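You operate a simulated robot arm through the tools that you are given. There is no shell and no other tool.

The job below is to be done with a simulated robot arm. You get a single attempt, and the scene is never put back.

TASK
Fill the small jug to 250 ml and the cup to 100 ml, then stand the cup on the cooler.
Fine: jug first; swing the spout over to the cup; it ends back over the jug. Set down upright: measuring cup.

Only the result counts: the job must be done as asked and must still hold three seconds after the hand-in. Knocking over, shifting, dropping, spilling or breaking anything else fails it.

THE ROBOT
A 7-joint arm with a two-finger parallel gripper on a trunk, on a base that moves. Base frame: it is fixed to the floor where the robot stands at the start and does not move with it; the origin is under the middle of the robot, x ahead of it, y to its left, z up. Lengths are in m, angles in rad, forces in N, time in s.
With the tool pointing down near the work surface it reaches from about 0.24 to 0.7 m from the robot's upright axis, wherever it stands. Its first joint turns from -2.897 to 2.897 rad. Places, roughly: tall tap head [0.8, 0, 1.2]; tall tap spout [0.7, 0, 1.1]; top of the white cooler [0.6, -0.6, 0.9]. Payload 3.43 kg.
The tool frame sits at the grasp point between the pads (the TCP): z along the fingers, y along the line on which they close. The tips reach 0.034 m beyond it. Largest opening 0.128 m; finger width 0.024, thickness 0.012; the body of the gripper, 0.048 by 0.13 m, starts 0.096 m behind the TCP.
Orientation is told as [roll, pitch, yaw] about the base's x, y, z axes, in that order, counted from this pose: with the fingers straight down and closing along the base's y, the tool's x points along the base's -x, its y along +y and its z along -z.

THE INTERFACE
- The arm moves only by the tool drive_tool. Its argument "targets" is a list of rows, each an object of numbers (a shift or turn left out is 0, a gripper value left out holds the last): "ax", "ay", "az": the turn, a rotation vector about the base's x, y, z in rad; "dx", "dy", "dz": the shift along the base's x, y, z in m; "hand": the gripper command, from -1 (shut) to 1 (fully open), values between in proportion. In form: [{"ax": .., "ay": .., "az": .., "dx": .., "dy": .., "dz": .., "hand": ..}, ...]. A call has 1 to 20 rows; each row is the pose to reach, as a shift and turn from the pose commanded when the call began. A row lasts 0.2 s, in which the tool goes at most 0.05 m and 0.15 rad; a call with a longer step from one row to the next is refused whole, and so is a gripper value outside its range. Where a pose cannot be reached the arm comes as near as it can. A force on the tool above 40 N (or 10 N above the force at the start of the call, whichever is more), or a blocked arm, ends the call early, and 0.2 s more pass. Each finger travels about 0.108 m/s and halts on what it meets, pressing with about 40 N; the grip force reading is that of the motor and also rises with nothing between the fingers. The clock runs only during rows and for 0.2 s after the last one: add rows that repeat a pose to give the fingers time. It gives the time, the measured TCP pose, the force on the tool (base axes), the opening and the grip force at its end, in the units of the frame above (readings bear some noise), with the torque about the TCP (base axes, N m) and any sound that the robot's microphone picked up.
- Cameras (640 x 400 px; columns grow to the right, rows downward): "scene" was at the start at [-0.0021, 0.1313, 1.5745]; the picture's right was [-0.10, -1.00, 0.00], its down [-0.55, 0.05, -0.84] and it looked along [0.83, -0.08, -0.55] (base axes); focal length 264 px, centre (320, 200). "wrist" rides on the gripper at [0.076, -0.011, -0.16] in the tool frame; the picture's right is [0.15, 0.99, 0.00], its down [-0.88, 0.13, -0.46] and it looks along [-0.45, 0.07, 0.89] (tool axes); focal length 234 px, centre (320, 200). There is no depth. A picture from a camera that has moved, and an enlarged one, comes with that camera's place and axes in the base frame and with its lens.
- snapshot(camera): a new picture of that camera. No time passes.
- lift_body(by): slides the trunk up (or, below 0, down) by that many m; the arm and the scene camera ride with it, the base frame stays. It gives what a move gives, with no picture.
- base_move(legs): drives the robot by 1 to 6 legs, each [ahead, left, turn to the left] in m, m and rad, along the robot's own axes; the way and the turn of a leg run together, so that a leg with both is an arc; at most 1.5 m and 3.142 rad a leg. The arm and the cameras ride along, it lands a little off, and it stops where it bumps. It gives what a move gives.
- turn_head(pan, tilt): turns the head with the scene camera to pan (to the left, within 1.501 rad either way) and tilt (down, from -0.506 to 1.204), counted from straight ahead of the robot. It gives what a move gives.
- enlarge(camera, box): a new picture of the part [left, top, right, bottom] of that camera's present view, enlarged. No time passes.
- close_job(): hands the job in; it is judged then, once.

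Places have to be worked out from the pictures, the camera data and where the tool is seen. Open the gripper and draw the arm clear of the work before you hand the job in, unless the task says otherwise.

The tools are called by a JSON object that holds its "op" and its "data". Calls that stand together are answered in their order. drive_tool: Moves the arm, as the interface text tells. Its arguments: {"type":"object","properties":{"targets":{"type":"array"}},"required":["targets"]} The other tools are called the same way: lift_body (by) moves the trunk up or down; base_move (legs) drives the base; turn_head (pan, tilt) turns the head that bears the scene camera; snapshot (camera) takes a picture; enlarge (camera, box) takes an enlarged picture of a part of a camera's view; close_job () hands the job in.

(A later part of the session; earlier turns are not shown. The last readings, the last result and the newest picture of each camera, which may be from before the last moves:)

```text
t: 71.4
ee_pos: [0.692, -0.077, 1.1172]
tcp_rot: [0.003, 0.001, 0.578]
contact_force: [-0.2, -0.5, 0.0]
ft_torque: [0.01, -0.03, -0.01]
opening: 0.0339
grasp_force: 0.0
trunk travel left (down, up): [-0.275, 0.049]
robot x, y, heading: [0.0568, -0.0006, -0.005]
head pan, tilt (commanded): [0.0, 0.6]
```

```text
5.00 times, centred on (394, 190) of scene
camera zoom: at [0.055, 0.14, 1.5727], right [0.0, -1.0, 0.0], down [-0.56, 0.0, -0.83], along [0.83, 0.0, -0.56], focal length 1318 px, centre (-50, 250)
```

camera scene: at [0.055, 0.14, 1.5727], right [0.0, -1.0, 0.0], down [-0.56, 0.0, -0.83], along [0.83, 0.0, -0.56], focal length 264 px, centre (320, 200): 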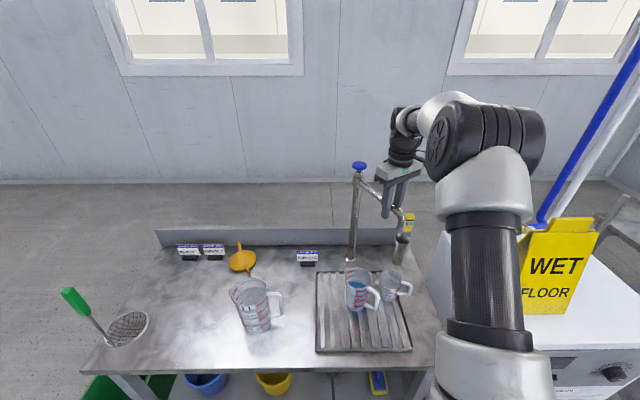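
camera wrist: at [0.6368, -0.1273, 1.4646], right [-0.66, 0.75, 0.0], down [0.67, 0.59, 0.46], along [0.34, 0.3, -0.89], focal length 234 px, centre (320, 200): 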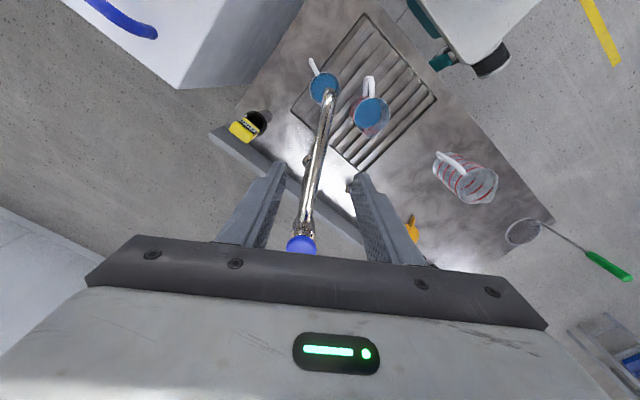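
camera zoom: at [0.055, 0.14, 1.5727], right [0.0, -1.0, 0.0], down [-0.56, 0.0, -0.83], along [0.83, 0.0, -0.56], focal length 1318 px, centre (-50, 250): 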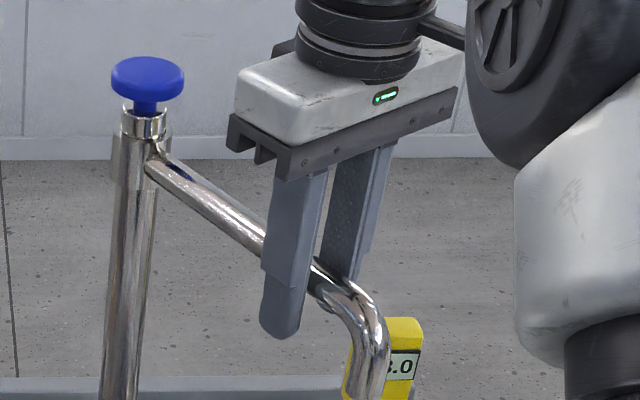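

The straddle is good. I swing the spout back along the arc toward the jug.

{"op": "drive_tool", "data": {"targets": [{"dx": -0.0044, "dy": 0.0067, "az": -0.054}, {"dx": -0.0084, "dy": 0.0137, "az": -0.109}, {"dx": -0.012, "dy": 0.021, "az": -0.164}, {"dx": -0.0153, "dy": 0.0285, "az": -0.219}, {"dx": -0.0181, "dy": 0.0361, "az": -0.274}, {"dx": -0.0204, "dy": 0.0439, "az": -0.329}, {"dx": -0.0224, "dy": 0.0518, "az": -0.384}, {"dx": -0.0239, "dy": 0.0598, "az": -0.439}, {"dx": -0.025, "dy": 0.0678, "az": -0.494}, {"dx": -0.0256, "dy": 0.0759, "az": -0.549}, {"dx": -0.0258, "dy": 0.0833, "az": -0.599}, {"dx": -0.0257, "dy": 0.0885, "az": -0.634}, {"dx": -0.0257, "dy": 0.0885, "az": -0.634}]}}

{"op": "snapshot", "data": {"camera": "wrist"}}

{"op": "enlarge", "data": {"camera": "wrist", "box": [256, 50, 384, 170]}}

```text
t: 74.2
ee_pos: [0.6669, 0.0142, 1.1138]
tcp_rot: [0.001, -0.001, -0.058]
contact_force: [0.9, -4.3, 1.0]
ft_torque: [0.02, 0.0, 0.1]
opening: 0.0364
grasp_force: 1.7
trunk travel left (down, up): [-0.275, 0.049]
robot x, y, heading: [0.0546, -0.0017, 0.002]
head pan, tilt (commanded): [0.0, 0.6]
```

```text
taken
camera wrist: at [0.5903, 0.0057, 1.2728], right [-0.09, 1.0, 0.0], down [0.89, 0.08, 0.46], along [0.45, 0.04, -0.89], focal length 234 px, centre (320, 200)
```

wrist: 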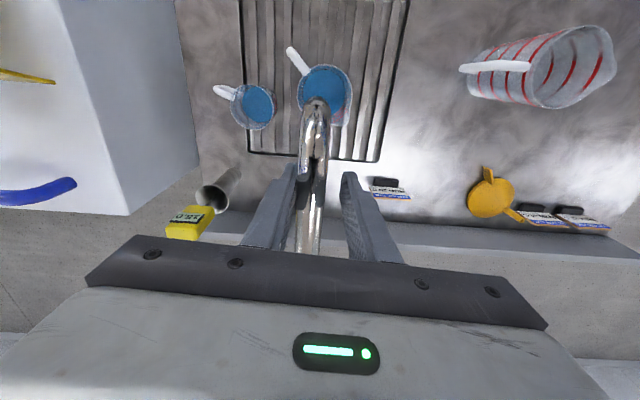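

```text
3.33 times, centred on (320, 110) of wrist
camera zoom: at [0.5903, 0.0057, 1.2728], right [-0.09, 1.0, 0.0], down [0.89, 0.08, 0.46], along [0.45, 0.04, -0.89], focal length 781 px, centre (320, 500)
```

zoom: 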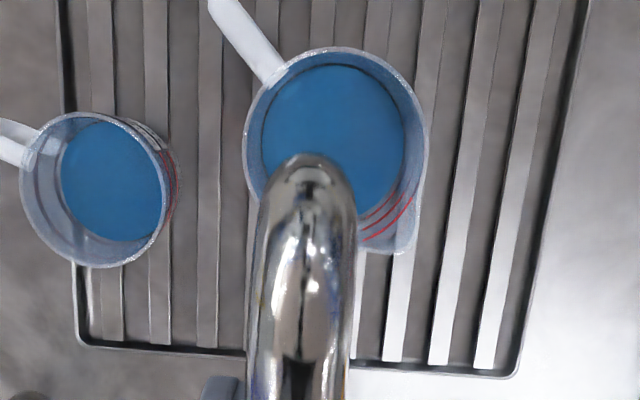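

The spout is back at its original place (0.611, 0.004), over the jug, and a small resisting force suggests its home stop. I ease off, open the fingers and lift straight up.

{"op": "drive_tool", "data": {"targets": [{"dy": -0.004, "hand": -0.1}, {"dy": -0.004, "hand": -0.1}, {"dy": -0.004, "dz": 0.045, "hand": -0.1}, {"dy": -0.004, "dz": 0.09, "hand": -0.1}, {"dy": -0.004, "dz": 0.135, "hand": -0.1}, {"dy": -0.004, "dz": 0.18, "hand": -0.1}, {"dy": -0.004, "dz": 0.19, "hand": -0.1}, {"dy": -0.004, "dz": 0.19, "hand": -0.1}]}}

{"op": "snapshot", "data": {"camera": "wrist"}}

{"op": "snapshot", "data": {"camera": "scene"}}

```text
t: 76.0
ee_pos: [0.667, 0.0093, 1.3069]
tcp_rot: [0.005, 0.001, -0.057]
contact_force: [-0.4, -0.3, -0.1]
ft_torque: [0.04, 0.01, 0.02]
opening: 0.0578
grasp_force: 0.1
trunk travel left (down, up): [-0.275, 0.049]
robot x, y, heading: [0.0561, -0.0009, -0.004]
head pan, tilt (commanded): [0.0, 0.6]
```

```text
taken
camera wrist: at [0.5907, 0.0027, 1.4659], right [-0.09, 1.0, 0.0], down [0.89, 0.08, 0.46], along [0.45, 0.04, -0.89], focal length 234 px, centre (320, 200)
```

wrist: 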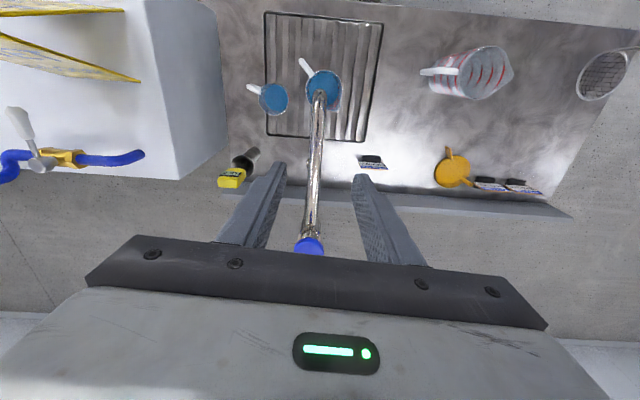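

```text
taken
camera scene: at [0.0551, 0.14, 1.5727], right [0.0, -1.0, 0.0], down [-0.56, 0.0, -0.83], along [0.83, 0.0, -0.56], focal length 264 px, centre (320, 200)
```

scene: 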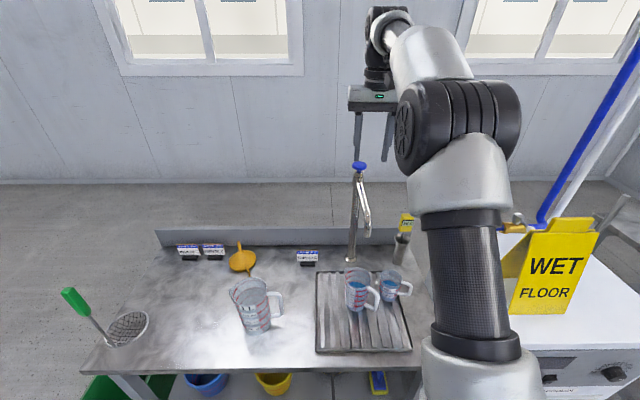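

The spout is home over the jug and both vessels are filled. I retract the arm to a safe height before shifting the base to the right, so that cup and cooler are both within reach.

{"op": "drive_tool", "data": {"targets": [{"dx": -0.03, "dz": 0.01, "az": 0.02}, {"dx": -0.075, "dz": 0.03, "az": 0.04}, {"dx": -0.12, "dz": 0.05, "az": 0.057, "hand": 1}, {"dx": -0.165, "dz": 0.06, "az": 0.057, "hand": 1}, {"dx": -0.18, "dz": 0.065, "az": 0.057, "hand": 1}, {"dx": -0.18, "dz": 0.065, "az": 0.057, "hand": 1}]}}

{"op": "base_move", "data": {"legs": [[-0.04, 0.0, 0.0], [0.0, -0.25, 0.0]]}}

{"op": "snapshot", "data": {"camera": "scene"}}

{"op": "snapshot", "data": {"camera": "wrist"}}

```text
t: 77.4
ee_pos: [0.4842, 0.0143, 1.3671]
tcp_rot: [0.004, -0.002, 0.0]
contact_force: [1.0, -1.0, 0.0]
ft_torque: [0.0, 0.01, 0.0]
opening: 0.1279
grasp_force: 0.1
trunk travel left (down, up): [-0.275, 0.049]
robot x, y, heading: [0.0584, -0.002, -0.005]
head pan, tilt (commanded): [0.0, 0.6]
```

```text
t: 80.9
ee_pos: [0.4453, -0.2383, 1.3685]
tcp_rot: [0.004, -0.001, -0.001]
contact_force: [-0.4, -0.9, -0.2]
ft_torque: [0.01, 0.0, 0.01]
opening: 0.1281
grasp_force: 0.1
trunk travel left (down, up): [-0.275, 0.049]
robot x, y, heading: [0.0173, -0.2523, -0.006]
head pan, tilt (commanded): [0.0, 0.6]
```

```text
taken
camera scene: at [0.0151, -0.1122, 1.5727], right [-0.01, -1.0, 0.0], down [-0.56, 0.0, -0.83], along [0.83, 0.0, -0.56], focal length 264 px, centre (320, 200)
```

scene: 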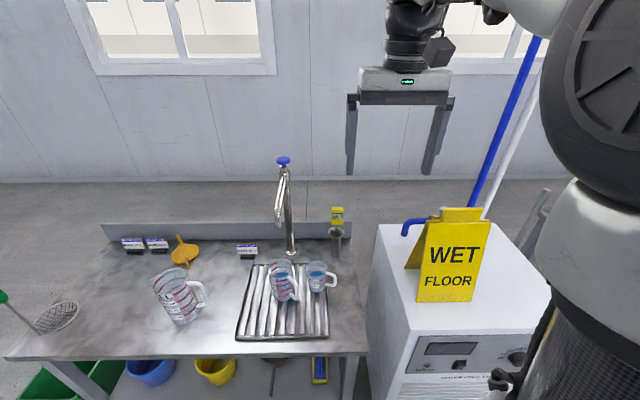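

```text
taken
camera wrist: at [0.3688, -0.2508, 1.5277], right [-0.14, 0.99, 0.0], down [0.88, 0.13, 0.46], along [0.45, 0.07, -0.89], focal length 234 px, centre (320, 200)
```

wrist: 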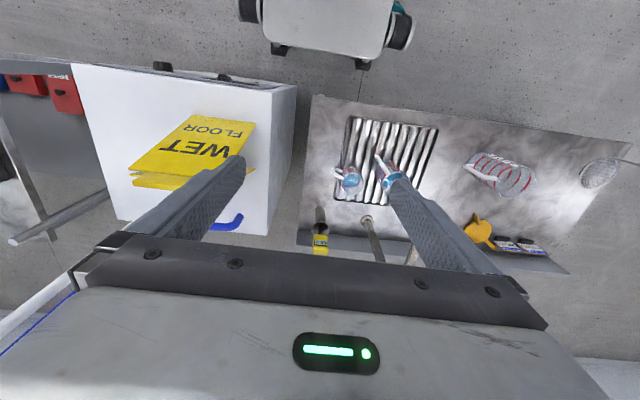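

The base is at (0.017, −0.252). I zoom on the cooler top from the wrist camera to map the free area next to the sign.

{"op": "enlarge", "data": {"camera": "wrist", "box": [60, 50, 316, 240]}}

{"op": "enlarge", "data": {"camera": "scene", "box": [350, 180, 560, 330]}}

{"op": "enlarge", "data": {"camera": "wrist", "box": [320, 130, 420, 240]}}

```text
2.11 times, centred on (188, 145) of wrist
camera zoom: at [0.3688, -0.2508, 1.5277], right [-0.14, 0.99, 0.0], down [0.88, 0.13, 0.46], along [0.45, 0.07, -0.89], focal length 493 px, centre (598, 316)
```

zoom: 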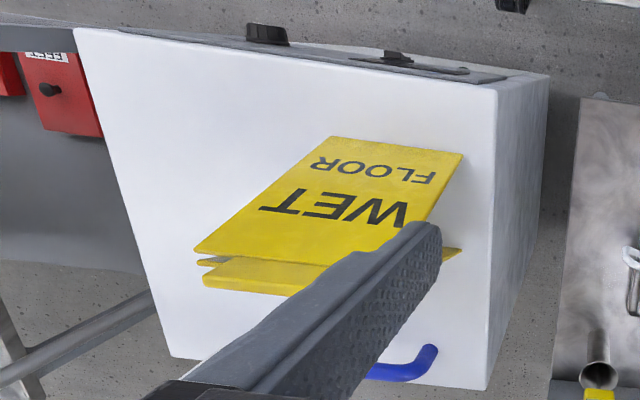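

```text
2.67 times, centred on (455, 255) of scene
camera zoom: at [0.0151, -0.1122, 1.5727], right [-0.01, -1.0, 0.0], down [-0.56, 0.0, -0.83], along [0.83, 0.0, -0.56], focal length 703 px, centre (-40, 53)
```

zoom: 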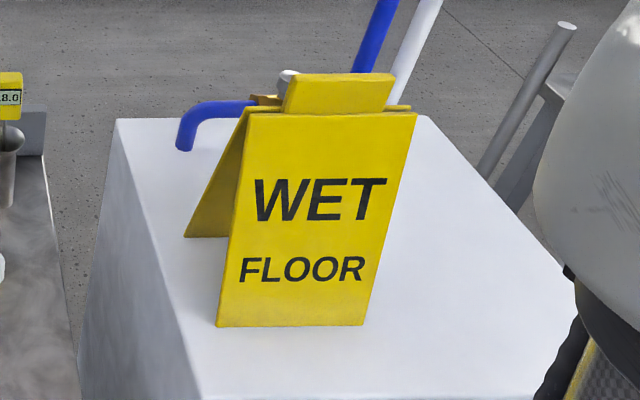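

```text
3.64 times, centred on (370, 185) of wrist
camera zoom: at [0.3688, -0.2508, 1.5277], right [-0.14, 0.99, 0.0], down [0.88, 0.13, 0.46], along [0.45, 0.07, -0.89], focal length 852 px, centre (138, 254)
```

zoom: 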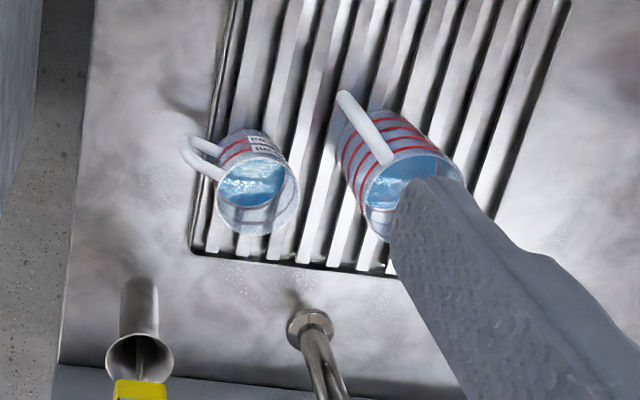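

Mapping gives the cooler top at z ≈ 0.87, x 0.42–0.86, y −0.85…−0.365, with the sign on x 0.50–0.625, y −0.57…−0.40; the spot around (0.49, −0.70) is free. I now bring the gripper over the cup at (0.640, −0.108), turned so it closes front-to-back with the camera away from the spout.

{"op": "drive_tool", "data": {"targets": [{"dx": 0.02, "dy": 0.013, "dz": -0.015, "az": 0.135, "hand": 0.64}, {"dx": 0.04, "dy": 0.026, "dz": -0.03, "az": 0.27, "hand": 0.64}, {"dx": 0.06, "dy": 0.039, "dz": -0.045, "az": 0.405, "hand": 0.64}, {"dx": 0.08, "dy": 0.052, "dz": -0.06, "az": 0.54, "hand": 0.64}, {"dx": 0.1, "dy": 0.065, "dz": -0.075, "az": 0.675, "hand": 0.64}, {"dx": 0.12, "dy": 0.078, "dz": -0.095, "az": 0.81, "hand": 0.64}, {"dx": 0.14, "dy": 0.091, "dz": -0.115, "az": 0.945, "hand": 0.64}, {"dx": 0.16, "dy": 0.104, "dz": -0.135, "az": 1.08, "hand": 0.64}, {"dx": 0.18, "dy": 0.117, "dz": -0.155, "az": 1.215, "hand": 0.64}, {"dx": 0.195, "dy": 0.13, "dz": -0.175, "az": 1.35, "hand": 0.64}, {"dx": 0.195, "dy": 0.13, "dz": -0.175, "az": 1.35, "hand": 0.64}]}}

{"op": "snapshot", "data": {"camera": "scene"}}

{"op": "snapshot", "data": {"camera": "wrist"}}

```text
t: 83.3
ee_pos: [0.6377, -0.1095, 1.1933]
tcp_rot: [0.003, 0.0, 1.351]
contact_force: [-0.7, 1.2, 0.3]
ft_torque: [-0.01, -0.01, 0.0]
opening: 0.1049
grasp_force: 0.0
trunk travel left (down, up): [-0.275, 0.049]
robot x, y, heading: [0.015, -0.2504, -0.003]
head pan, tilt (commanded): [0.0, 0.6]
```

```text
taken
camera scene: at [0.0152, -0.112, 1.5727], right [-0.01, -1.0, 0.0], down [-0.56, 0.0, -0.83], along [0.83, 0.0, -0.56], focal length 264 px, centre (320, 200)
```

scene: 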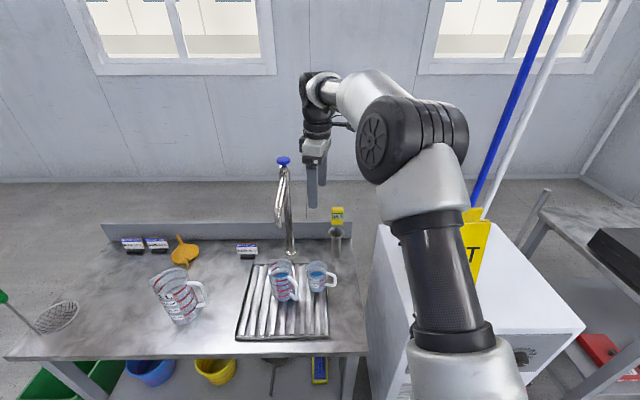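

```text
taken
camera wrist: at [0.6332, -0.1869, 1.3523], right [-1.0, 0.07, 0.0], down [0.07, 0.89, 0.46], along [0.03, 0.46, -0.89], focal length 234 px, centre (320, 200)
```

wrist: 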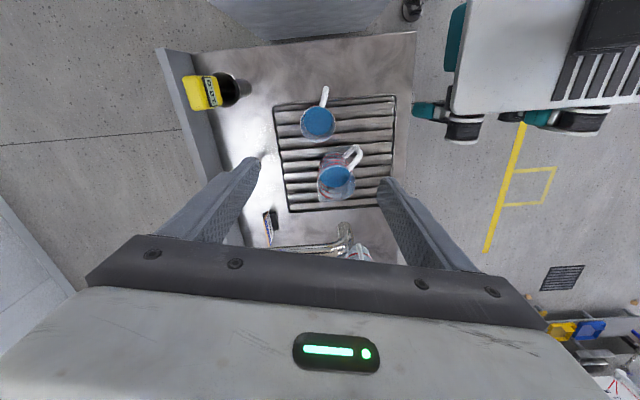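

The gripper is directly above the cup with the closing axis front-to-back. I zoom to refine the cup's centre before descending.

{"op": "enlarge", "data": {"camera": "wrist", "box": [270, 70, 398, 210]}}

{"op": "enlarge", "data": {"camera": "scene", "box": [250, 240, 360, 320]}}

```text
2.86 times, centred on (334, 140) of wrist
camera zoom: at [0.6332, -0.1869, 1.3523], right [-1.0, 0.07, 0.0], down [0.07, 0.89, 0.46], along [0.03, 0.46, -0.89], focal length 669 px, centre (280, 371)
```

zoom: 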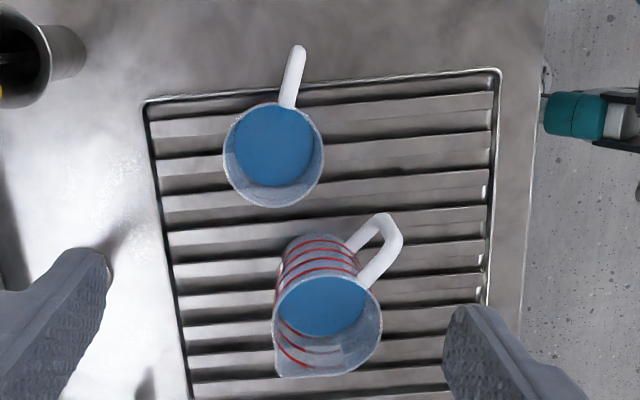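

```text
5.00 times, centred on (305, 280) of scene
camera zoom: at [0.0152, -0.112, 1.5727], right [-0.01, -1.0, 0.0], down [-0.56, 0.0, -0.83], along [0.83, 0.0, -0.56], focal length 1318 px, centre (395, -200)
```

zoom: 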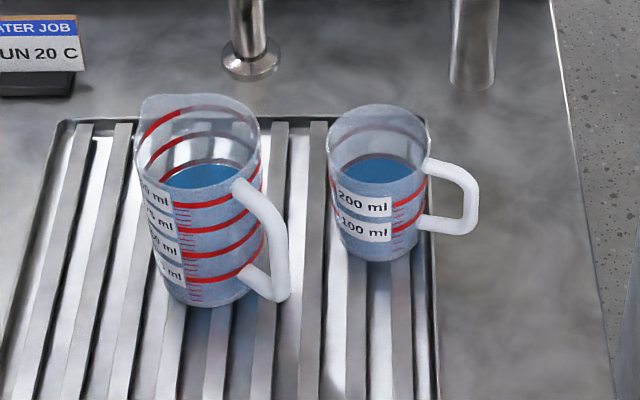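

Cup centre confirmed at (0.643, −0.1075). I descend until the tips are just above the rim and check.

{"op": "drive_tool", "data": {"targets": [{"dx": 0.0045, "dy": 0.002, "dz": -0.045}, {"dx": 0.0045, "dy": 0.002, "dz": -0.09}, {"dx": 0.0045, "dy": 0.002, "dz": -0.135}, {"dx": 0.0045, "dy": 0.002, "dz": -0.18}, {"dx": 0.0045, "dy": 0.002, "dz": -0.225}, {"dx": 0.0045, "dy": 0.002, "dz": -0.255}, {"dx": 0.0045, "dy": 0.002, "dz": -0.255}]}}

{"op": "snapshot", "data": {"camera": "wrist"}}

{"op": "enlarge", "data": {"camera": "scene", "box": [250, 200, 378, 310]}}

```text
t: 84.9
ee_pos: [0.6449, -0.1073, 0.94]
tcp_rot: [0.002, 0.002, 1.348]
contact_force: [0.4, -0.2, -0.5]
ft_torque: [0.0, 0.01, 0.0]
opening: 0.1049
grasp_force: 0.0
trunk travel left (down, up): [-0.275, 0.049]
robot x, y, heading: [0.0175, -0.2579, -0.008]
head pan, tilt (commanded): [0.0, 0.6]
```

```text
taken
camera wrist: at [0.6392, -0.1851, 1.0991], right [-1.0, 0.08, 0.0], down [0.07, 0.89, 0.46], along [0.03, 0.46, -0.89], focal length 234 px, centre (320, 200)
```

wrist: 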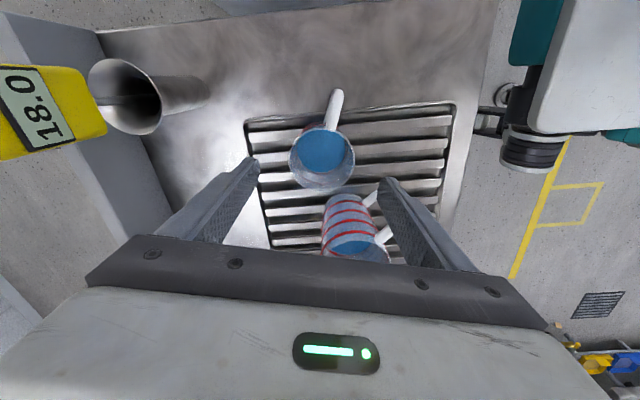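

```text
3.64 times, centred on (314, 255) of scene
camera zoom: at [0.0151, -0.1121, 1.5727], right [-0.01, -1.0, 0.0], down [-0.56, 0.0, -0.83], along [0.83, 0.0, -0.56], focal length 959 px, centre (342, 0)
```

zoom: 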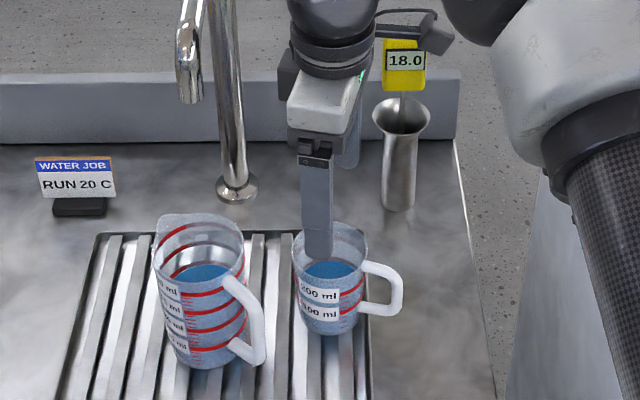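

{"op": "enlarge", "data": {"camera": "wrist", "box": [230, 80, 420, 210]}}

```text
3.08 times, centred on (325, 145) of wrist
camera zoom: at [0.6392, -0.1851, 1.0991], right [-1.0, 0.08, 0.0], down [0.07, 0.89, 0.46], along [0.03, 0.46, -0.89], focal length 720 px, centre (305, 369)
```

zoom: 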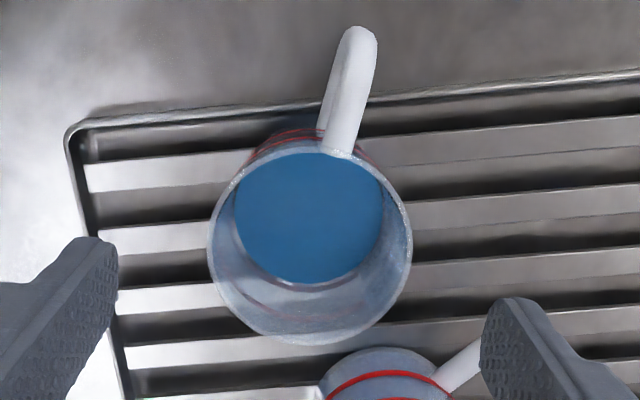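

The cup centre reads (0.643, −0.111) with rim radius 0.035, and the jug handle is about 3 cm from the front finger. I narrow the opening a little, correct by 2 mm and lower to grasp height.

{"op": "drive_tool", "data": {"targets": [{"dx": -0.002, "dy": -0.003, "hand": 0.4375}, {"dx": -0.002, "dy": -0.003, "dz": -0.03, "hand": 0.4375}, {"dx": -0.002, "dy": -0.003, "dz": -0.06, "hand": 0.4375}, {"dx": -0.002, "dy": -0.003, "dz": -0.085, "hand": 0.4375}, {"dx": -0.002, "dy": -0.003, "dz": -0.104, "hand": 0.4375}, {"dx": -0.002, "dy": -0.003, "dz": -0.104, "hand": 0.4375}]}}

{"op": "snapshot", "data": {"camera": "wrist"}}

{"op": "enlarge", "data": {"camera": "scene", "box": [250, 210, 378, 320]}}

```text
t: 86.3
ee_pos: [0.6413, -0.1077, 0.8328]
tcp_rot: [0.004, -0.001, 1.348]
contact_force: [0.1, -0.8, -0.4]
ft_torque: [0.0, -0.04, -0.02]
opening: 0.0923
grasp_force: 0.0
trunk travel left (down, up): [-0.275, 0.049]
robot x, y, heading: [0.0145, -0.2525, -0.007]
head pan, tilt (commanded): [0.0, 0.6]
```

```text
taken
camera wrist: at [0.6351, -0.1846, 0.9923], right [-1.0, 0.08, 0.0], down [0.07, 0.89, 0.46], along [0.03, 0.46, -0.89], focal length 234 px, centre (320, 200)
```

wrist: 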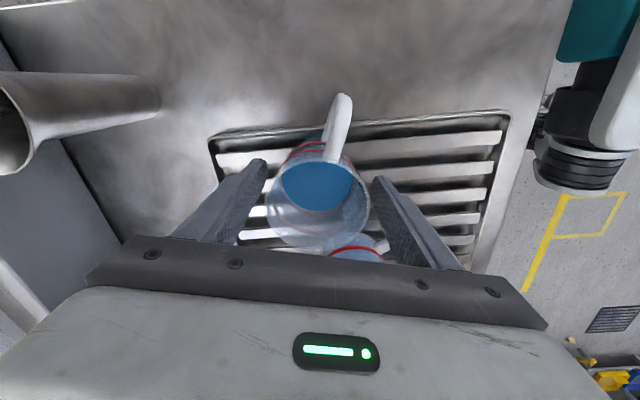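

```text
3.64 times, centred on (314, 265) of scene
camera zoom: at [0.0152, -0.1121, 1.5727], right [-0.01, -1.0, 0.0], down [-0.56, 0.0, -0.83], along [0.83, 0.0, -0.56], focal length 959 px, centre (342, -36)
```

zoom: 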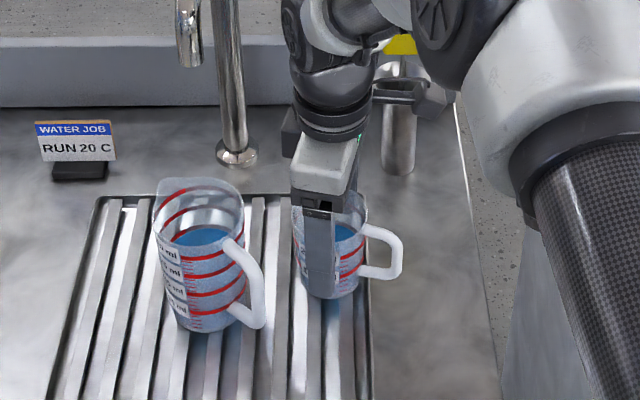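

The fingers are in front of and behind the cup. I close the gripper and check the grip reading.

{"op": "drive_tool", "data": {"targets": [{"hand": -1}, {"hand": -1}, {"hand": -1}, {"hand": -1}]}}

{"op": "enlarge", "data": {"camera": "scene", "box": [250, 210, 378, 320]}}

{"op": "enlarge", "data": {"camera": "wrist", "box": [220, 80, 420, 260]}}

```text
t: 87.3
ee_pos: [0.6404, -0.107, 0.8326]
tcp_rot: [0.003, 0.0, 1.349]
contact_force: [-1.1, 0.0, -0.8]
ft_torque: [0.0, 0.0, 0.04]
opening: 0.0724
grasp_force: 39.9
trunk travel left (down, up): [-0.275, 0.049]
robot x, y, heading: [0.0161, -0.25, -0.008]
head pan, tilt (commanded): [0.0, 0.6]
```

```text
3.64 times, centred on (314, 265) of scene
camera zoom: at [0.0152, -0.1121, 1.5727], right [-0.01, -1.0, 0.0], down [-0.56, 0.0, -0.83], along [0.83, 0.0, -0.56], focal length 959 px, centre (342, -36)
```

zoom: 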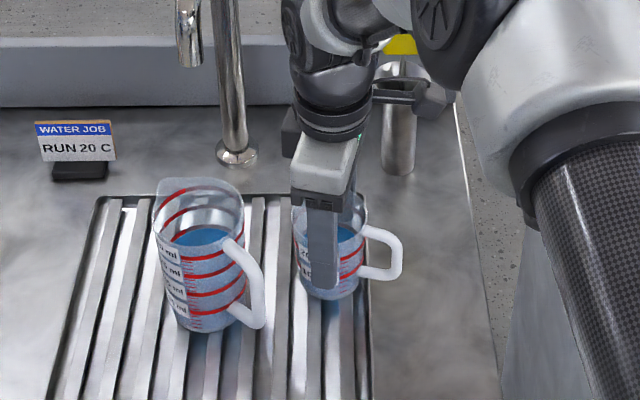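

```text
2.22 times, centred on (320, 170) of wrist
camera zoom: at [0.6351, -0.1847, 0.9925], right [-1.0, 0.08, 0.0], down [0.07, 0.89, 0.46], along [0.03, 0.46, -0.89], focal length 520 px, centre (320, 267)
```

zoom: 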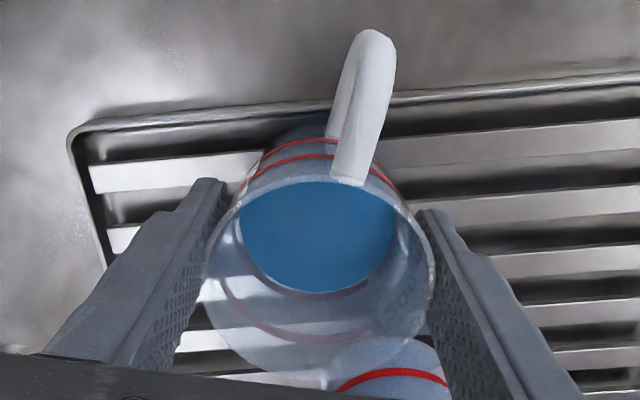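

The cup is gripped at 72 mm with 40 N. I lift slowly straight up and check that it holds level.

{"op": "drive_tool", "data": {"targets": [{"dz": 0.01}, {"dz": 0.025}, {"dz": 0.045}, {"dz": 0.065}, {"dz": 0.085}, {"dz": 0.105}, {"dz": 0.125}, {"dz": 0.14}, {"dz": 0.15}, {"dz": 0.15}]}}

{"op": "snapshot", "data": {"camera": "scene"}}

{"op": "enlarge", "data": {"camera": "wrist", "box": [220, 80, 420, 260]}}

```text
t: 89.5
ee_pos: [0.6408, -0.1093, 0.9843]
tcp_rot: [0.004, 0.0, 1.35]
contact_force: [-0.1, 0.4, -1.5]
ft_torque: [0.03, -0.01, -0.01]
opening: 0.0724
grasp_force: 39.7
trunk travel left (down, up): [-0.275, 0.049]
robot x, y, heading: [0.0178, -0.2532, -0.008]
head pan, tilt (commanded): [0.0, 0.6]
```

```text
taken
camera scene: at [0.0152, -0.1121, 1.5727], right [-0.01, -1.0, 0.0], down [-0.56, 0.0, -0.83], along [0.83, 0.0, -0.56], focal length 264 px, centre (320, 200)
```

scene: 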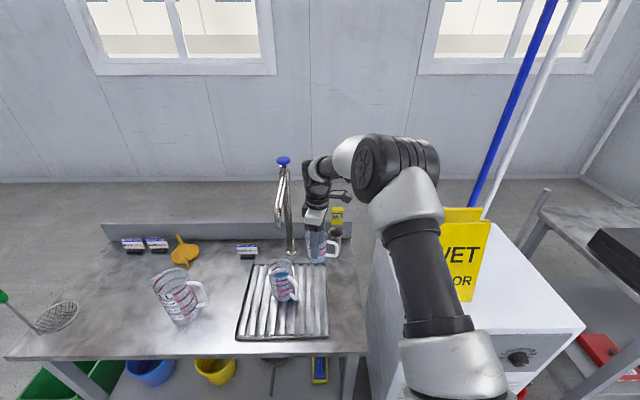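

```text
2.22 times, centred on (320, 170) of wrist
camera zoom: at [0.6364, -0.1856, 1.1434], right [-1.0, 0.08, 0.0], down [0.07, 0.89, 0.46], along [0.03, 0.46, -0.89], focal length 520 px, centre (320, 267)
```

zoom: 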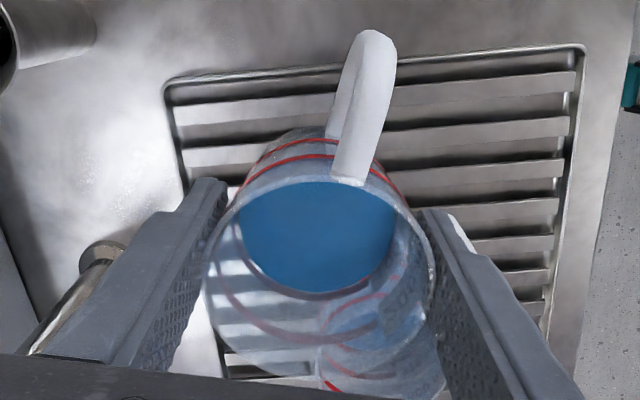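

The cup is held level. I carry it slowly back toward the robot and then to the right, staying in front of the cooler's sign.

{"op": "drive_tool", "data": {"targets": [{"dx": -0.015, "dy": -0.005, "dz": 0.01}, {"dx": -0.04, "dy": -0.014, "dz": 0.025}, {"dx": -0.07, "dy": -0.025, "dz": 0.04}, {"dx": -0.1, "dy": -0.036, "dz": 0.053}, {"dx": -0.125, "dy": -0.046, "dz": 0.062}, {"dx": -0.147, "dy": -0.06, "dz": 0.066, "az": -0.02}, {"dx": -0.167, "dy": -0.08, "dz": 0.066, "az": -0.06}, {"dx": -0.187, "dy": -0.105, "dz": 0.066, "az": -0.1}, {"dx": -0.207, "dy": -0.13, "dz": 0.066, "az": -0.14}, {"dx": -0.227, "dy": -0.155, "dz": 0.066, "az": -0.18}, {"dx": -0.243, "dy": -0.178, "dz": 0.066, "az": -0.22}, {"dx": -0.251, "dy": -0.191, "dz": 0.066, "az": -0.25}, {"dx": -0.251, "dy": -0.191, "dz": 0.066, "az": -0.25}]}}

{"op": "snapshot", "data": {"camera": "scene"}}

{"op": "snapshot", "data": {"camera": "wrist"}}

```text
t: 92.3
ee_pos: [0.3957, -0.301, 1.0496]
tcp_rot: [0.005, -0.001, 1.097]
contact_force: [-0.1, 0.4, -0.9]
ft_torque: [0.0, 0.0, 0.0]
opening: 0.0723
grasp_force: 39.8
trunk travel left (down, up): [-0.275, 0.049]
robot x, y, heading: [0.0145, -0.2534, -0.005]
head pan, tilt (commanded): [0.0, 0.6]
```

```text
taken
camera scene: at [0.0151, -0.1121, 1.5727], right [-0.01, -1.0, 0.0], down [-0.56, 0.0, -0.83], along [0.83, 0.0, -0.56], focal length 264 px, centre (320, 200)
```

scene: 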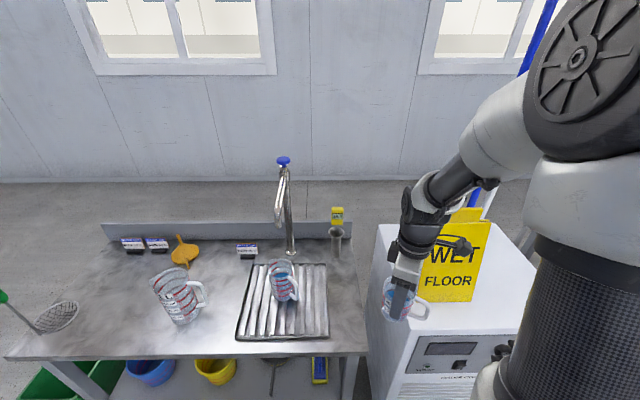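

```text
taken
camera wrist: at [0.3711, -0.3744, 1.209], right [-0.95, 0.32, 0.0], down [0.29, 0.84, 0.46], along [0.14, 0.43, -0.89], focal length 234 px, centre (320, 200)
```

wrist: 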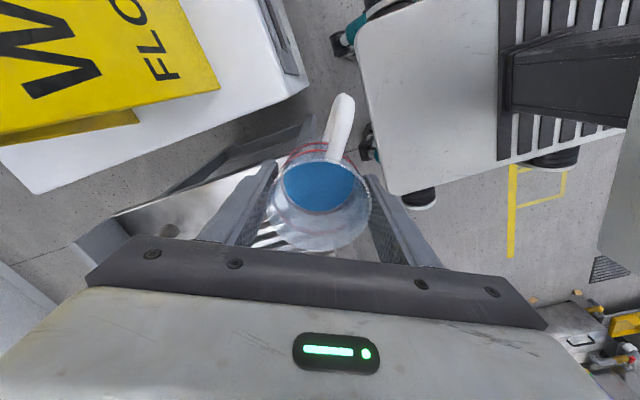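

The cup stays level with the sign ahead. I continue to the right, passing in front of the sign at x ≈ 0.385, then turning in toward the free area.

{"op": "drive_tool", "data": {"targets": [{"dx": -0.003, "dy": -0.018, "az": -0.03}, {"dx": -0.006, "dy": -0.045, "az": -0.07}, {"dx": -0.01, "dy": -0.075, "az": -0.11}, {"dx": -0.01, "dy": -0.105, "az": -0.15}, {"dx": -0.01, "dy": -0.135, "az": -0.19}, {"dx": -0.01, "dy": -0.165, "az": -0.23}, {"dx": -0.01, "dy": -0.195, "az": -0.27}, {"dx": -0.006, "dy": -0.225, "az": -0.31}, {"dx": 0.0, "dy": -0.255, "az": -0.35}, {"dx": 0.008, "dy": -0.285, "az": -0.39}, {"dx": 0.018, "dy": -0.315, "az": -0.43}, {"dx": 0.028, "dy": -0.342, "az": -0.47}, {"dx": 0.034, "dy": -0.36, "az": -0.5}, {"dx": 0.034, "dy": -0.36, "az": -0.5}]}}

{"op": "snapshot", "data": {"camera": "scene"}}

{"op": "snapshot", "data": {"camera": "wrist"}}

```text
t: 95.3
ee_pos: [0.4231, -0.6608, 1.051]
tcp_rot: [0.003, 0.0, 0.598]
contact_force: [-0.3, 0.4, -1.2]
ft_torque: [0.0, 0.03, -0.01]
opening: 0.0722
grasp_force: 39.7
trunk travel left (down, up): [-0.275, 0.049]
robot x, y, heading: [0.013, -0.2524, -0.011]
head pan, tilt (commanded): [0.0, 0.6]
```

```text
taken
camera scene: at [0.0152, -0.1122, 1.5727], right [0.0, -1.0, 0.0], down [-0.56, 0.0, -0.83], along [0.83, 0.0, -0.56], focal length 264 px, centre (320, 200)
```

scene: 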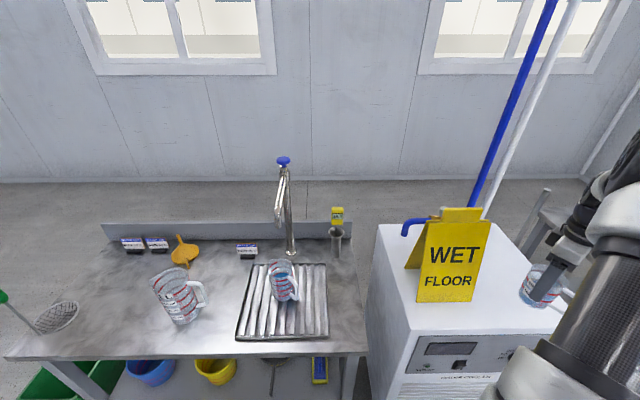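

```text
taken
camera wrist: at [0.3685, -0.7139, 1.2109], right [-0.68, 0.74, 0.0], down [0.66, 0.6, 0.46], along [0.33, 0.31, -0.89], focal length 234 px, centre (320, 200)
```

wrist: 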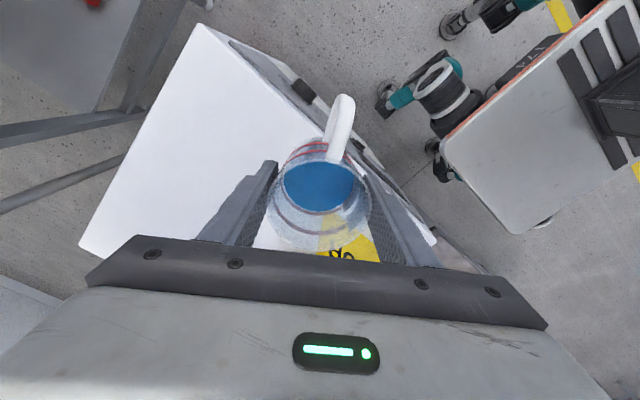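

The cup is over the cooler's front edge region, level. I move it to (0.495, −0.705), in the middle of the free area, still high.

{"op": "drive_tool", "data": {"targets": [{"dx": 0.015, "dy": -0.009}, {"dx": 0.035, "dy": -0.021}, {"dx": 0.055, "dy": -0.033}, {"dx": 0.068, "dy": -0.041}, {"dx": 0.072, "dy": -0.044}, {"dx": 0.072, "dy": -0.044}]}}

{"op": "snapshot", "data": {"camera": "wrist"}}

{"op": "turn_head", "data": {"pan": -0.55, "tilt": 0.6}}

{"op": "snapshot", "data": {"camera": "scene"}}

```text
t: 96.7
ee_pos: [0.4976, -0.7037, 1.0505]
tcp_rot: [0.003, 0.0, 0.598]
contact_force: [-0.4, -0.2, -1.5]
ft_torque: [0.03, 0.02, -0.01]
opening: 0.0724
grasp_force: 39.6
trunk travel left (down, up): [-0.275, 0.049]
robot x, y, heading: [0.0145, -0.2523, -0.003]
head pan, tilt (commanded): [0.0, 0.6]
```

```text
taken
camera wrist: at [0.4413, -0.7573, 1.2103], right [-0.68, 0.73, 0.0], down [0.65, 0.6, 0.46], along [0.33, 0.31, -0.89], focal length 234 px, centre (320, 200)
```

wrist: 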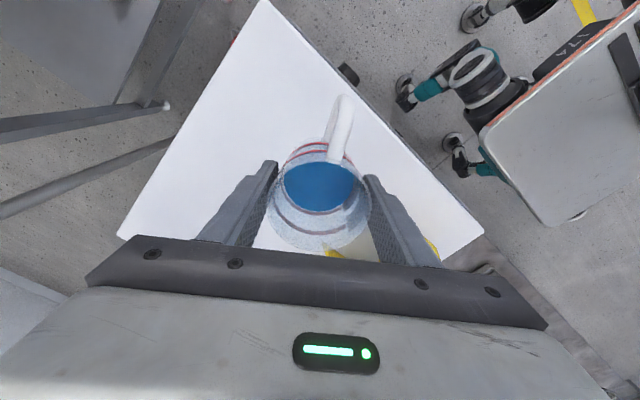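

```text
t: 97.7
ee_pos: [0.496, -0.7035, 1.0508]
tcp_rot: [0.003, -0.001, 0.599]
contact_force: [0.3, 0.4, -2.9]
ft_torque: [0.0, 0.0, 0.03]
opening: 0.0722
grasp_force: 40.1
trunk travel left (down, up): [-0.275, 0.049]
robot x, y, heading: [0.017, -0.2506, -0.005]
head pan, tilt (commanded): [-0.55, 0.6]
```

```text
taken
camera scene: at [0.002, -0.1582, 1.5727], right [-0.53, -0.85, 0.0], down [-0.48, 0.3, -0.83], along [0.7, -0.43, -0.56], focal length 264 px, centre (320, 200)
```

scene: 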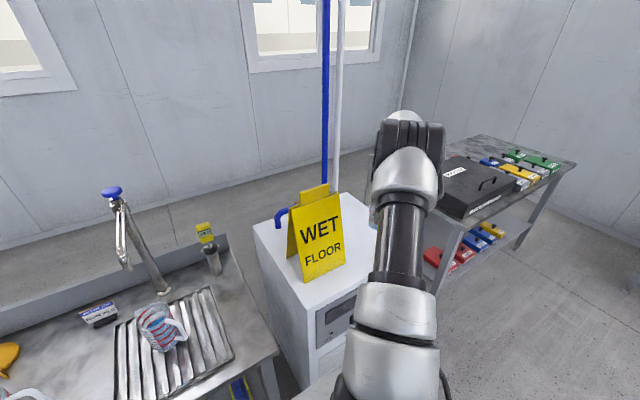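

The arm hides the cup from the scene camera, so I rely on the wrist view and force. I lower to about 2 cm above the expected set-down height.

{"op": "drive_tool", "data": {"targets": [{"dz": -0.015}, {"dz": -0.035}, {"dz": -0.055}, {"dz": -0.075}, {"dz": -0.09}, {"dz": -0.096}, {"dz": -0.096}]}}

{"op": "snapshot", "data": {"camera": "wrist"}}

```text
t: 99.3
ee_pos: [0.4973, -0.7051, 0.9551]
tcp_rot: [0.004, 0.0, 0.598]
contact_force: [-0.6, -1.0, -1.4]
ft_torque: [-0.03, -0.01, -0.03]
opening: 0.0723
grasp_force: 40.2
trunk travel left (down, up): [-0.275, 0.049]
robot x, y, heading: [0.0154, -0.2539, -0.007]
head pan, tilt (commanded): [-0.55, 0.6]
```

```text
taken
camera wrist: at [0.4415, -0.7581, 1.1135], right [-0.68, 0.73, 0.0], down [0.65, 0.6, 0.46], along [0.33, 0.31, -0.89], focal length 234 px, centre (320, 200)
```

wrist: 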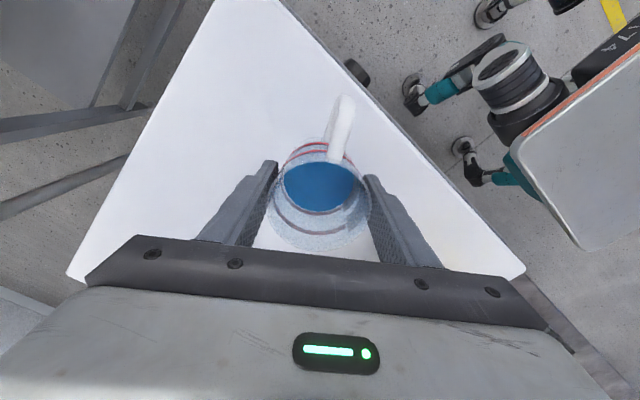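

The cup is well inside the cooler's edge (about 7.5 cm from the front). I lower the last bit in small steps watching the vertical force.

{"op": "drive_tool", "data": {"targets": [{"dz": -0.005}, {"dz": -0.01}, {"dz": -0.014}, {"dz": -0.014}]}}

```text
t: 100.3
ee_pos: [0.4978, -0.7047, 0.94]
tcp_rot: [0.004, 0.001, 0.598]
contact_force: [-0.4, 0.4, -1.8]
ft_torque: [0.01, -0.02, 0.02]
opening: 0.0724
grasp_force: 39.9
trunk travel left (down, up): [-0.275, 0.049]
robot x, y, heading: [0.021, -0.2478, -0.007]
head pan, tilt (commanded): [-0.55, 0.6]
```

No contact yet at z = 0.940. I continue in 3 mm steps.

{"op": "drive_tool", "data": {"targets": [{"dz": -0.003}, {"dz": -0.003}]}}

{"op": "drive_tool", "data": {"targets": [{"dz": -0.003}, {"dz": -0.003}]}}

```text
t: 100.9
ee_pos: [0.4966, -0.7047, 0.9369]
tcp_rot: [0.005, 0.001, 0.598]
contact_force: [-0.5, 0.0, -1.8]
ft_torque: [0.05, -0.03, -0.01]
opening: 0.0723
grasp_force: 39.8
trunk travel left (down, up): [-0.275, 0.049]
robot x, y, heading: [0.0148, -0.2531, -0.007]
head pan, tilt (commanded): [-0.55, 0.6]
```

```text
t: 101.5
ee_pos: [0.4967, -0.7036, 0.934]
tcp_rot: [0.005, -0.001, 0.599]
contact_force: [0.6, 0.1, -1.5]
ft_torque: [-0.04, 0.03, 0.0]
opening: 0.0723
grasp_force: 39.3
trunk travel left (down, up): [-0.275, 0.049]
robot x, y, heading: [0.0177, -0.2553, -0.004]
head pan, tilt (commanded): [-0.55, 0.6]
```

{"op": "drive_tool", "data": {"targets": [{"dz": -0.003}, {"dz": -0.003}]}}

{"op": "drive_tool", "data": {"targets": [{"dz": -0.003}, {"dz": -0.003}]}}

```text
t: 102.1
ee_pos: [0.4977, -0.7049, 0.9319]
tcp_rot: [0.0, 0.0, 0.599]
contact_force: [-2.8, 0.5, 10.7]
ft_torque: [0.25, 0.33, 0.06]
opening: 0.0722
grasp_force: 39.8
trunk travel left (down, up): [-0.275, 0.049]
robot x, y, heading: [0.0177, -0.2543, -0.003]
head pan, tilt (commanded): [-0.55, 0.6]
```

```text
t: 102.7
ee_pos: [0.4966, -0.7049, 0.9321]
tcp_rot: [-0.005, -0.002, 0.597]
contact_force: [-0.9, -0.7, 30.2]
ft_torque: [0.04, 0.38, 0.09]
opening: 0.0725
grasp_force: 40.4
trunk travel left (down, up): [-0.275, 0.049]
robot x, y, heading: [0.0185, -0.2519, -0.008]
head pan, tilt (commanded): [-0.55, 0.6]
```

The cup touched down at z ≈ 0.932 (the last step pressed to 30 N). I relax upward about 4.5 mm in command so it just rests, then check the force.

{"op": "drive_tool", "data": {"targets": [{"dz": 0.003}, {"dz": 0.0045}, {"dz": 0.0045}]}}

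{"op": "enlarge", "data": {"camera": "wrist", "box": [220, 80, 420, 260]}}

```text
t: 103.5
ee_pos: [0.4957, -0.7045, 0.9332]
tcp_rot: [0.003, 0.0, 0.6]
contact_force: [3.0, -2.4, 9.0]
ft_torque: [-0.41, -0.38, 0.05]
opening: 0.0723
grasp_force: 40.3
trunk travel left (down, up): [-0.275, 0.049]
robot x, y, heading: [0.0151, -0.2542, -0.004]
head pan, tilt (commanded): [-0.55, 0.6]
```

```text
2.22 times, centred on (320, 170) of wrist
camera zoom: at [0.441, -0.7576, 1.0919], right [-0.68, 0.73, 0.0], down [0.65, 0.6, 0.46], along [0.33, 0.31, -0.89], focal length 520 px, centre (320, 267)
```

zoom: 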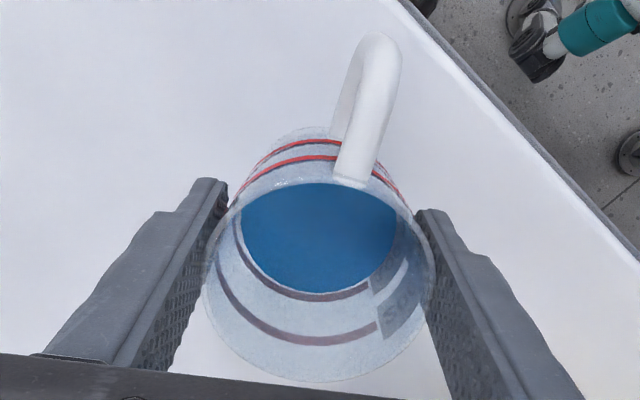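

The cup rests on the cooler with a light 9 N load. I ease 1 mm and open the fingers gradually.

{"op": "drive_tool", "data": {"targets": [{"dz": 0.001}, {"dz": 0.001, "hand": 0.14}, {"dz": 0.001, "hand": 0.18}, {"dz": 0.001, "hand": 0.25}, {"dz": 0.001, "hand": 0.4}, {"dz": 0.001, "hand": 0.6}, {"dz": 0.001, "hand": 0.6}]}}

{"op": "enlarge", "data": {"camera": "wrist", "box": [220, 80, 420, 260]}}

```text
t: 105.1
ee_pos: [0.4975, -0.7062, 0.9341]
tcp_rot: [0.004, -0.001, 0.598]
contact_force: [0.1, 0.3, -0.6]
ft_torque: [0.04, -0.05, 0.01]
opening: 0.1024
grasp_force: 0.1
trunk travel left (down, up): [-0.275, 0.049]
robot x, y, heading: [0.0201, -0.2537, -0.004]
head pan, tilt (commanded): [-0.55, 0.6]
```

```text
2.22 times, centred on (320, 170) of wrist
camera zoom: at [0.4415, -0.7582, 1.0939], right [-0.68, 0.73, 0.0], down [0.65, 0.6, 0.46], along [0.33, 0.31, -0.89], focal length 520 px, centre (320, 267)
```

zoom: 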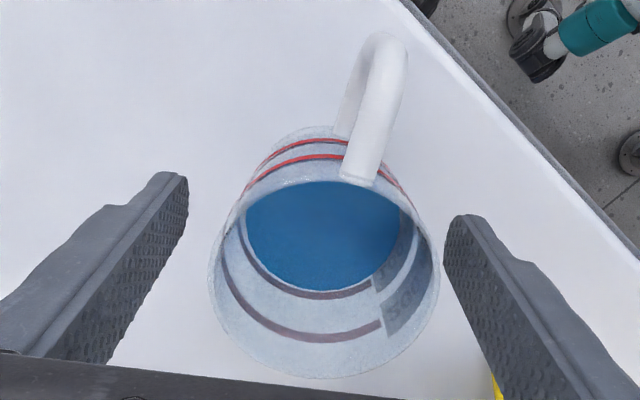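

The cup stands free and upright. I open fully for clearance and lift straight up.

{"op": "drive_tool", "data": {"targets": [{"hand": 1}, {"hand": 1}, {"dz": 0.02, "hand": 1}, {"dz": 0.05, "hand": 1}, {"dz": 0.09, "hand": 1}, {"dz": 0.135, "hand": 1}, {"dz": 0.18, "hand": 1}, {"dz": 0.225, "hand": 1}, {"dz": 0.25, "hand": 1}, {"dz": 0.25, "hand": 1}]}}

{"op": "snapshot", "data": {"camera": "wrist"}}

```text
t: 107.3
ee_pos: [0.4936, -0.7066, 1.1834]
tcp_rot: [0.005, 0.0, 0.6]
contact_force: [0.0, -0.1, 0.6]
ft_torque: [0.0, 0.01, -0.02]
opening: 0.1282
grasp_force: 0.0
trunk travel left (down, up): [-0.275, 0.049]
robot x, y, heading: [0.0195, -0.2515, -0.007]
head pan, tilt (commanded): [-0.55, 0.6]
```

```text
taken
camera wrist: at [0.439, -0.7599, 1.3435], right [-0.68, 0.73, 0.0], down [0.65, 0.6, 0.46], along [0.33, 0.31, -0.89], focal length 234 px, centre (320, 200)
```

wrist: 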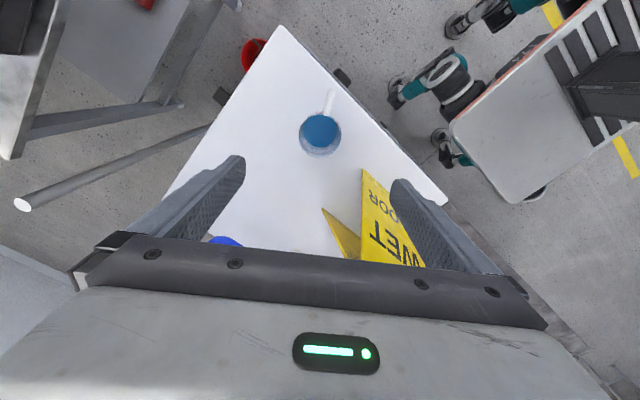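

The cup stands upright, well clear of the sign. I raise and retract the arm to a neutral pose away from the work, then check everything with the scene camera.

{"op": "drive_tool", "data": {"targets": [{"dx": -0.01, "dz": 0.045}, {"dx": -0.03, "dy": 0.01, "dz": 0.09}, {"dx": -0.05, "dy": 0.03, "dz": 0.13}, {"dx": -0.07, "dy": 0.065, "dz": 0.15, "az": -0.05}, {"dx": -0.08, "dy": 0.105, "dz": 0.16, "az": -0.12}, {"dx": -0.085, "dy": 0.15, "dz": 0.165, "az": -0.2}, {"dx": -0.085, "dy": 0.195, "dz": 0.17, "az": -0.28}, {"dx": -0.083, "dy": 0.24, "dz": 0.175, "az": -0.36}, {"dx": -0.08, "dy": 0.285, "dz": 0.18, "az": -0.44}, {"dx": -0.075, "dy": 0.33, "dz": 0.185, "az": -0.52}, {"dx": -0.07, "dy": 0.375, "dz": 0.185, "az": -0.58}, {"dx": -0.065, "dy": 0.42, "dz": 0.185, "az": -0.6}, {"dx": -0.065, "dy": 0.45, "dz": 0.185, "az": -0.6}, {"dx": -0.065, "dy": 0.45, "dz": 0.185, "az": -0.6}]}}

{"op": "snapshot", "data": {"camera": "scene"}}

{"op": "snapshot", "data": {"camera": "wrist"}}

```text
refused: row 2 steps farther than a row can; nothing moved
```

```text
taken
camera scene: at [0.0018, -0.1582, 1.5727], right [-0.53, -0.85, 0.0], down [-0.48, 0.3, -0.83], along [0.7, -0.43, -0.56], focal length 264 px, centre (320, 200)
```

scene: 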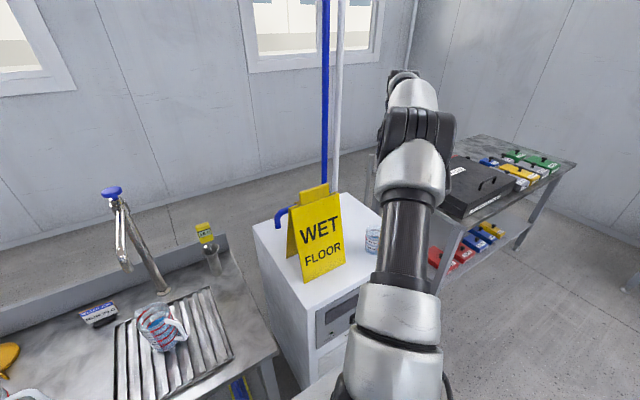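

```text
taken
camera wrist: at [0.439, -0.7599, 1.3435], right [-0.68, 0.73, 0.0], down [0.65, 0.6, 0.46], along [0.33, 0.31, -0.89], focal length 234 px, centre (320, 200)
```

wrist: 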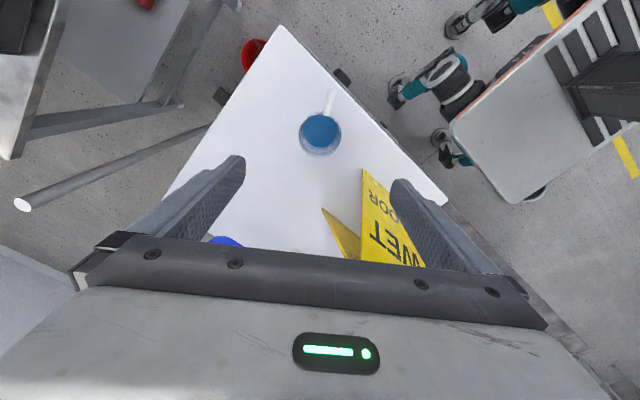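

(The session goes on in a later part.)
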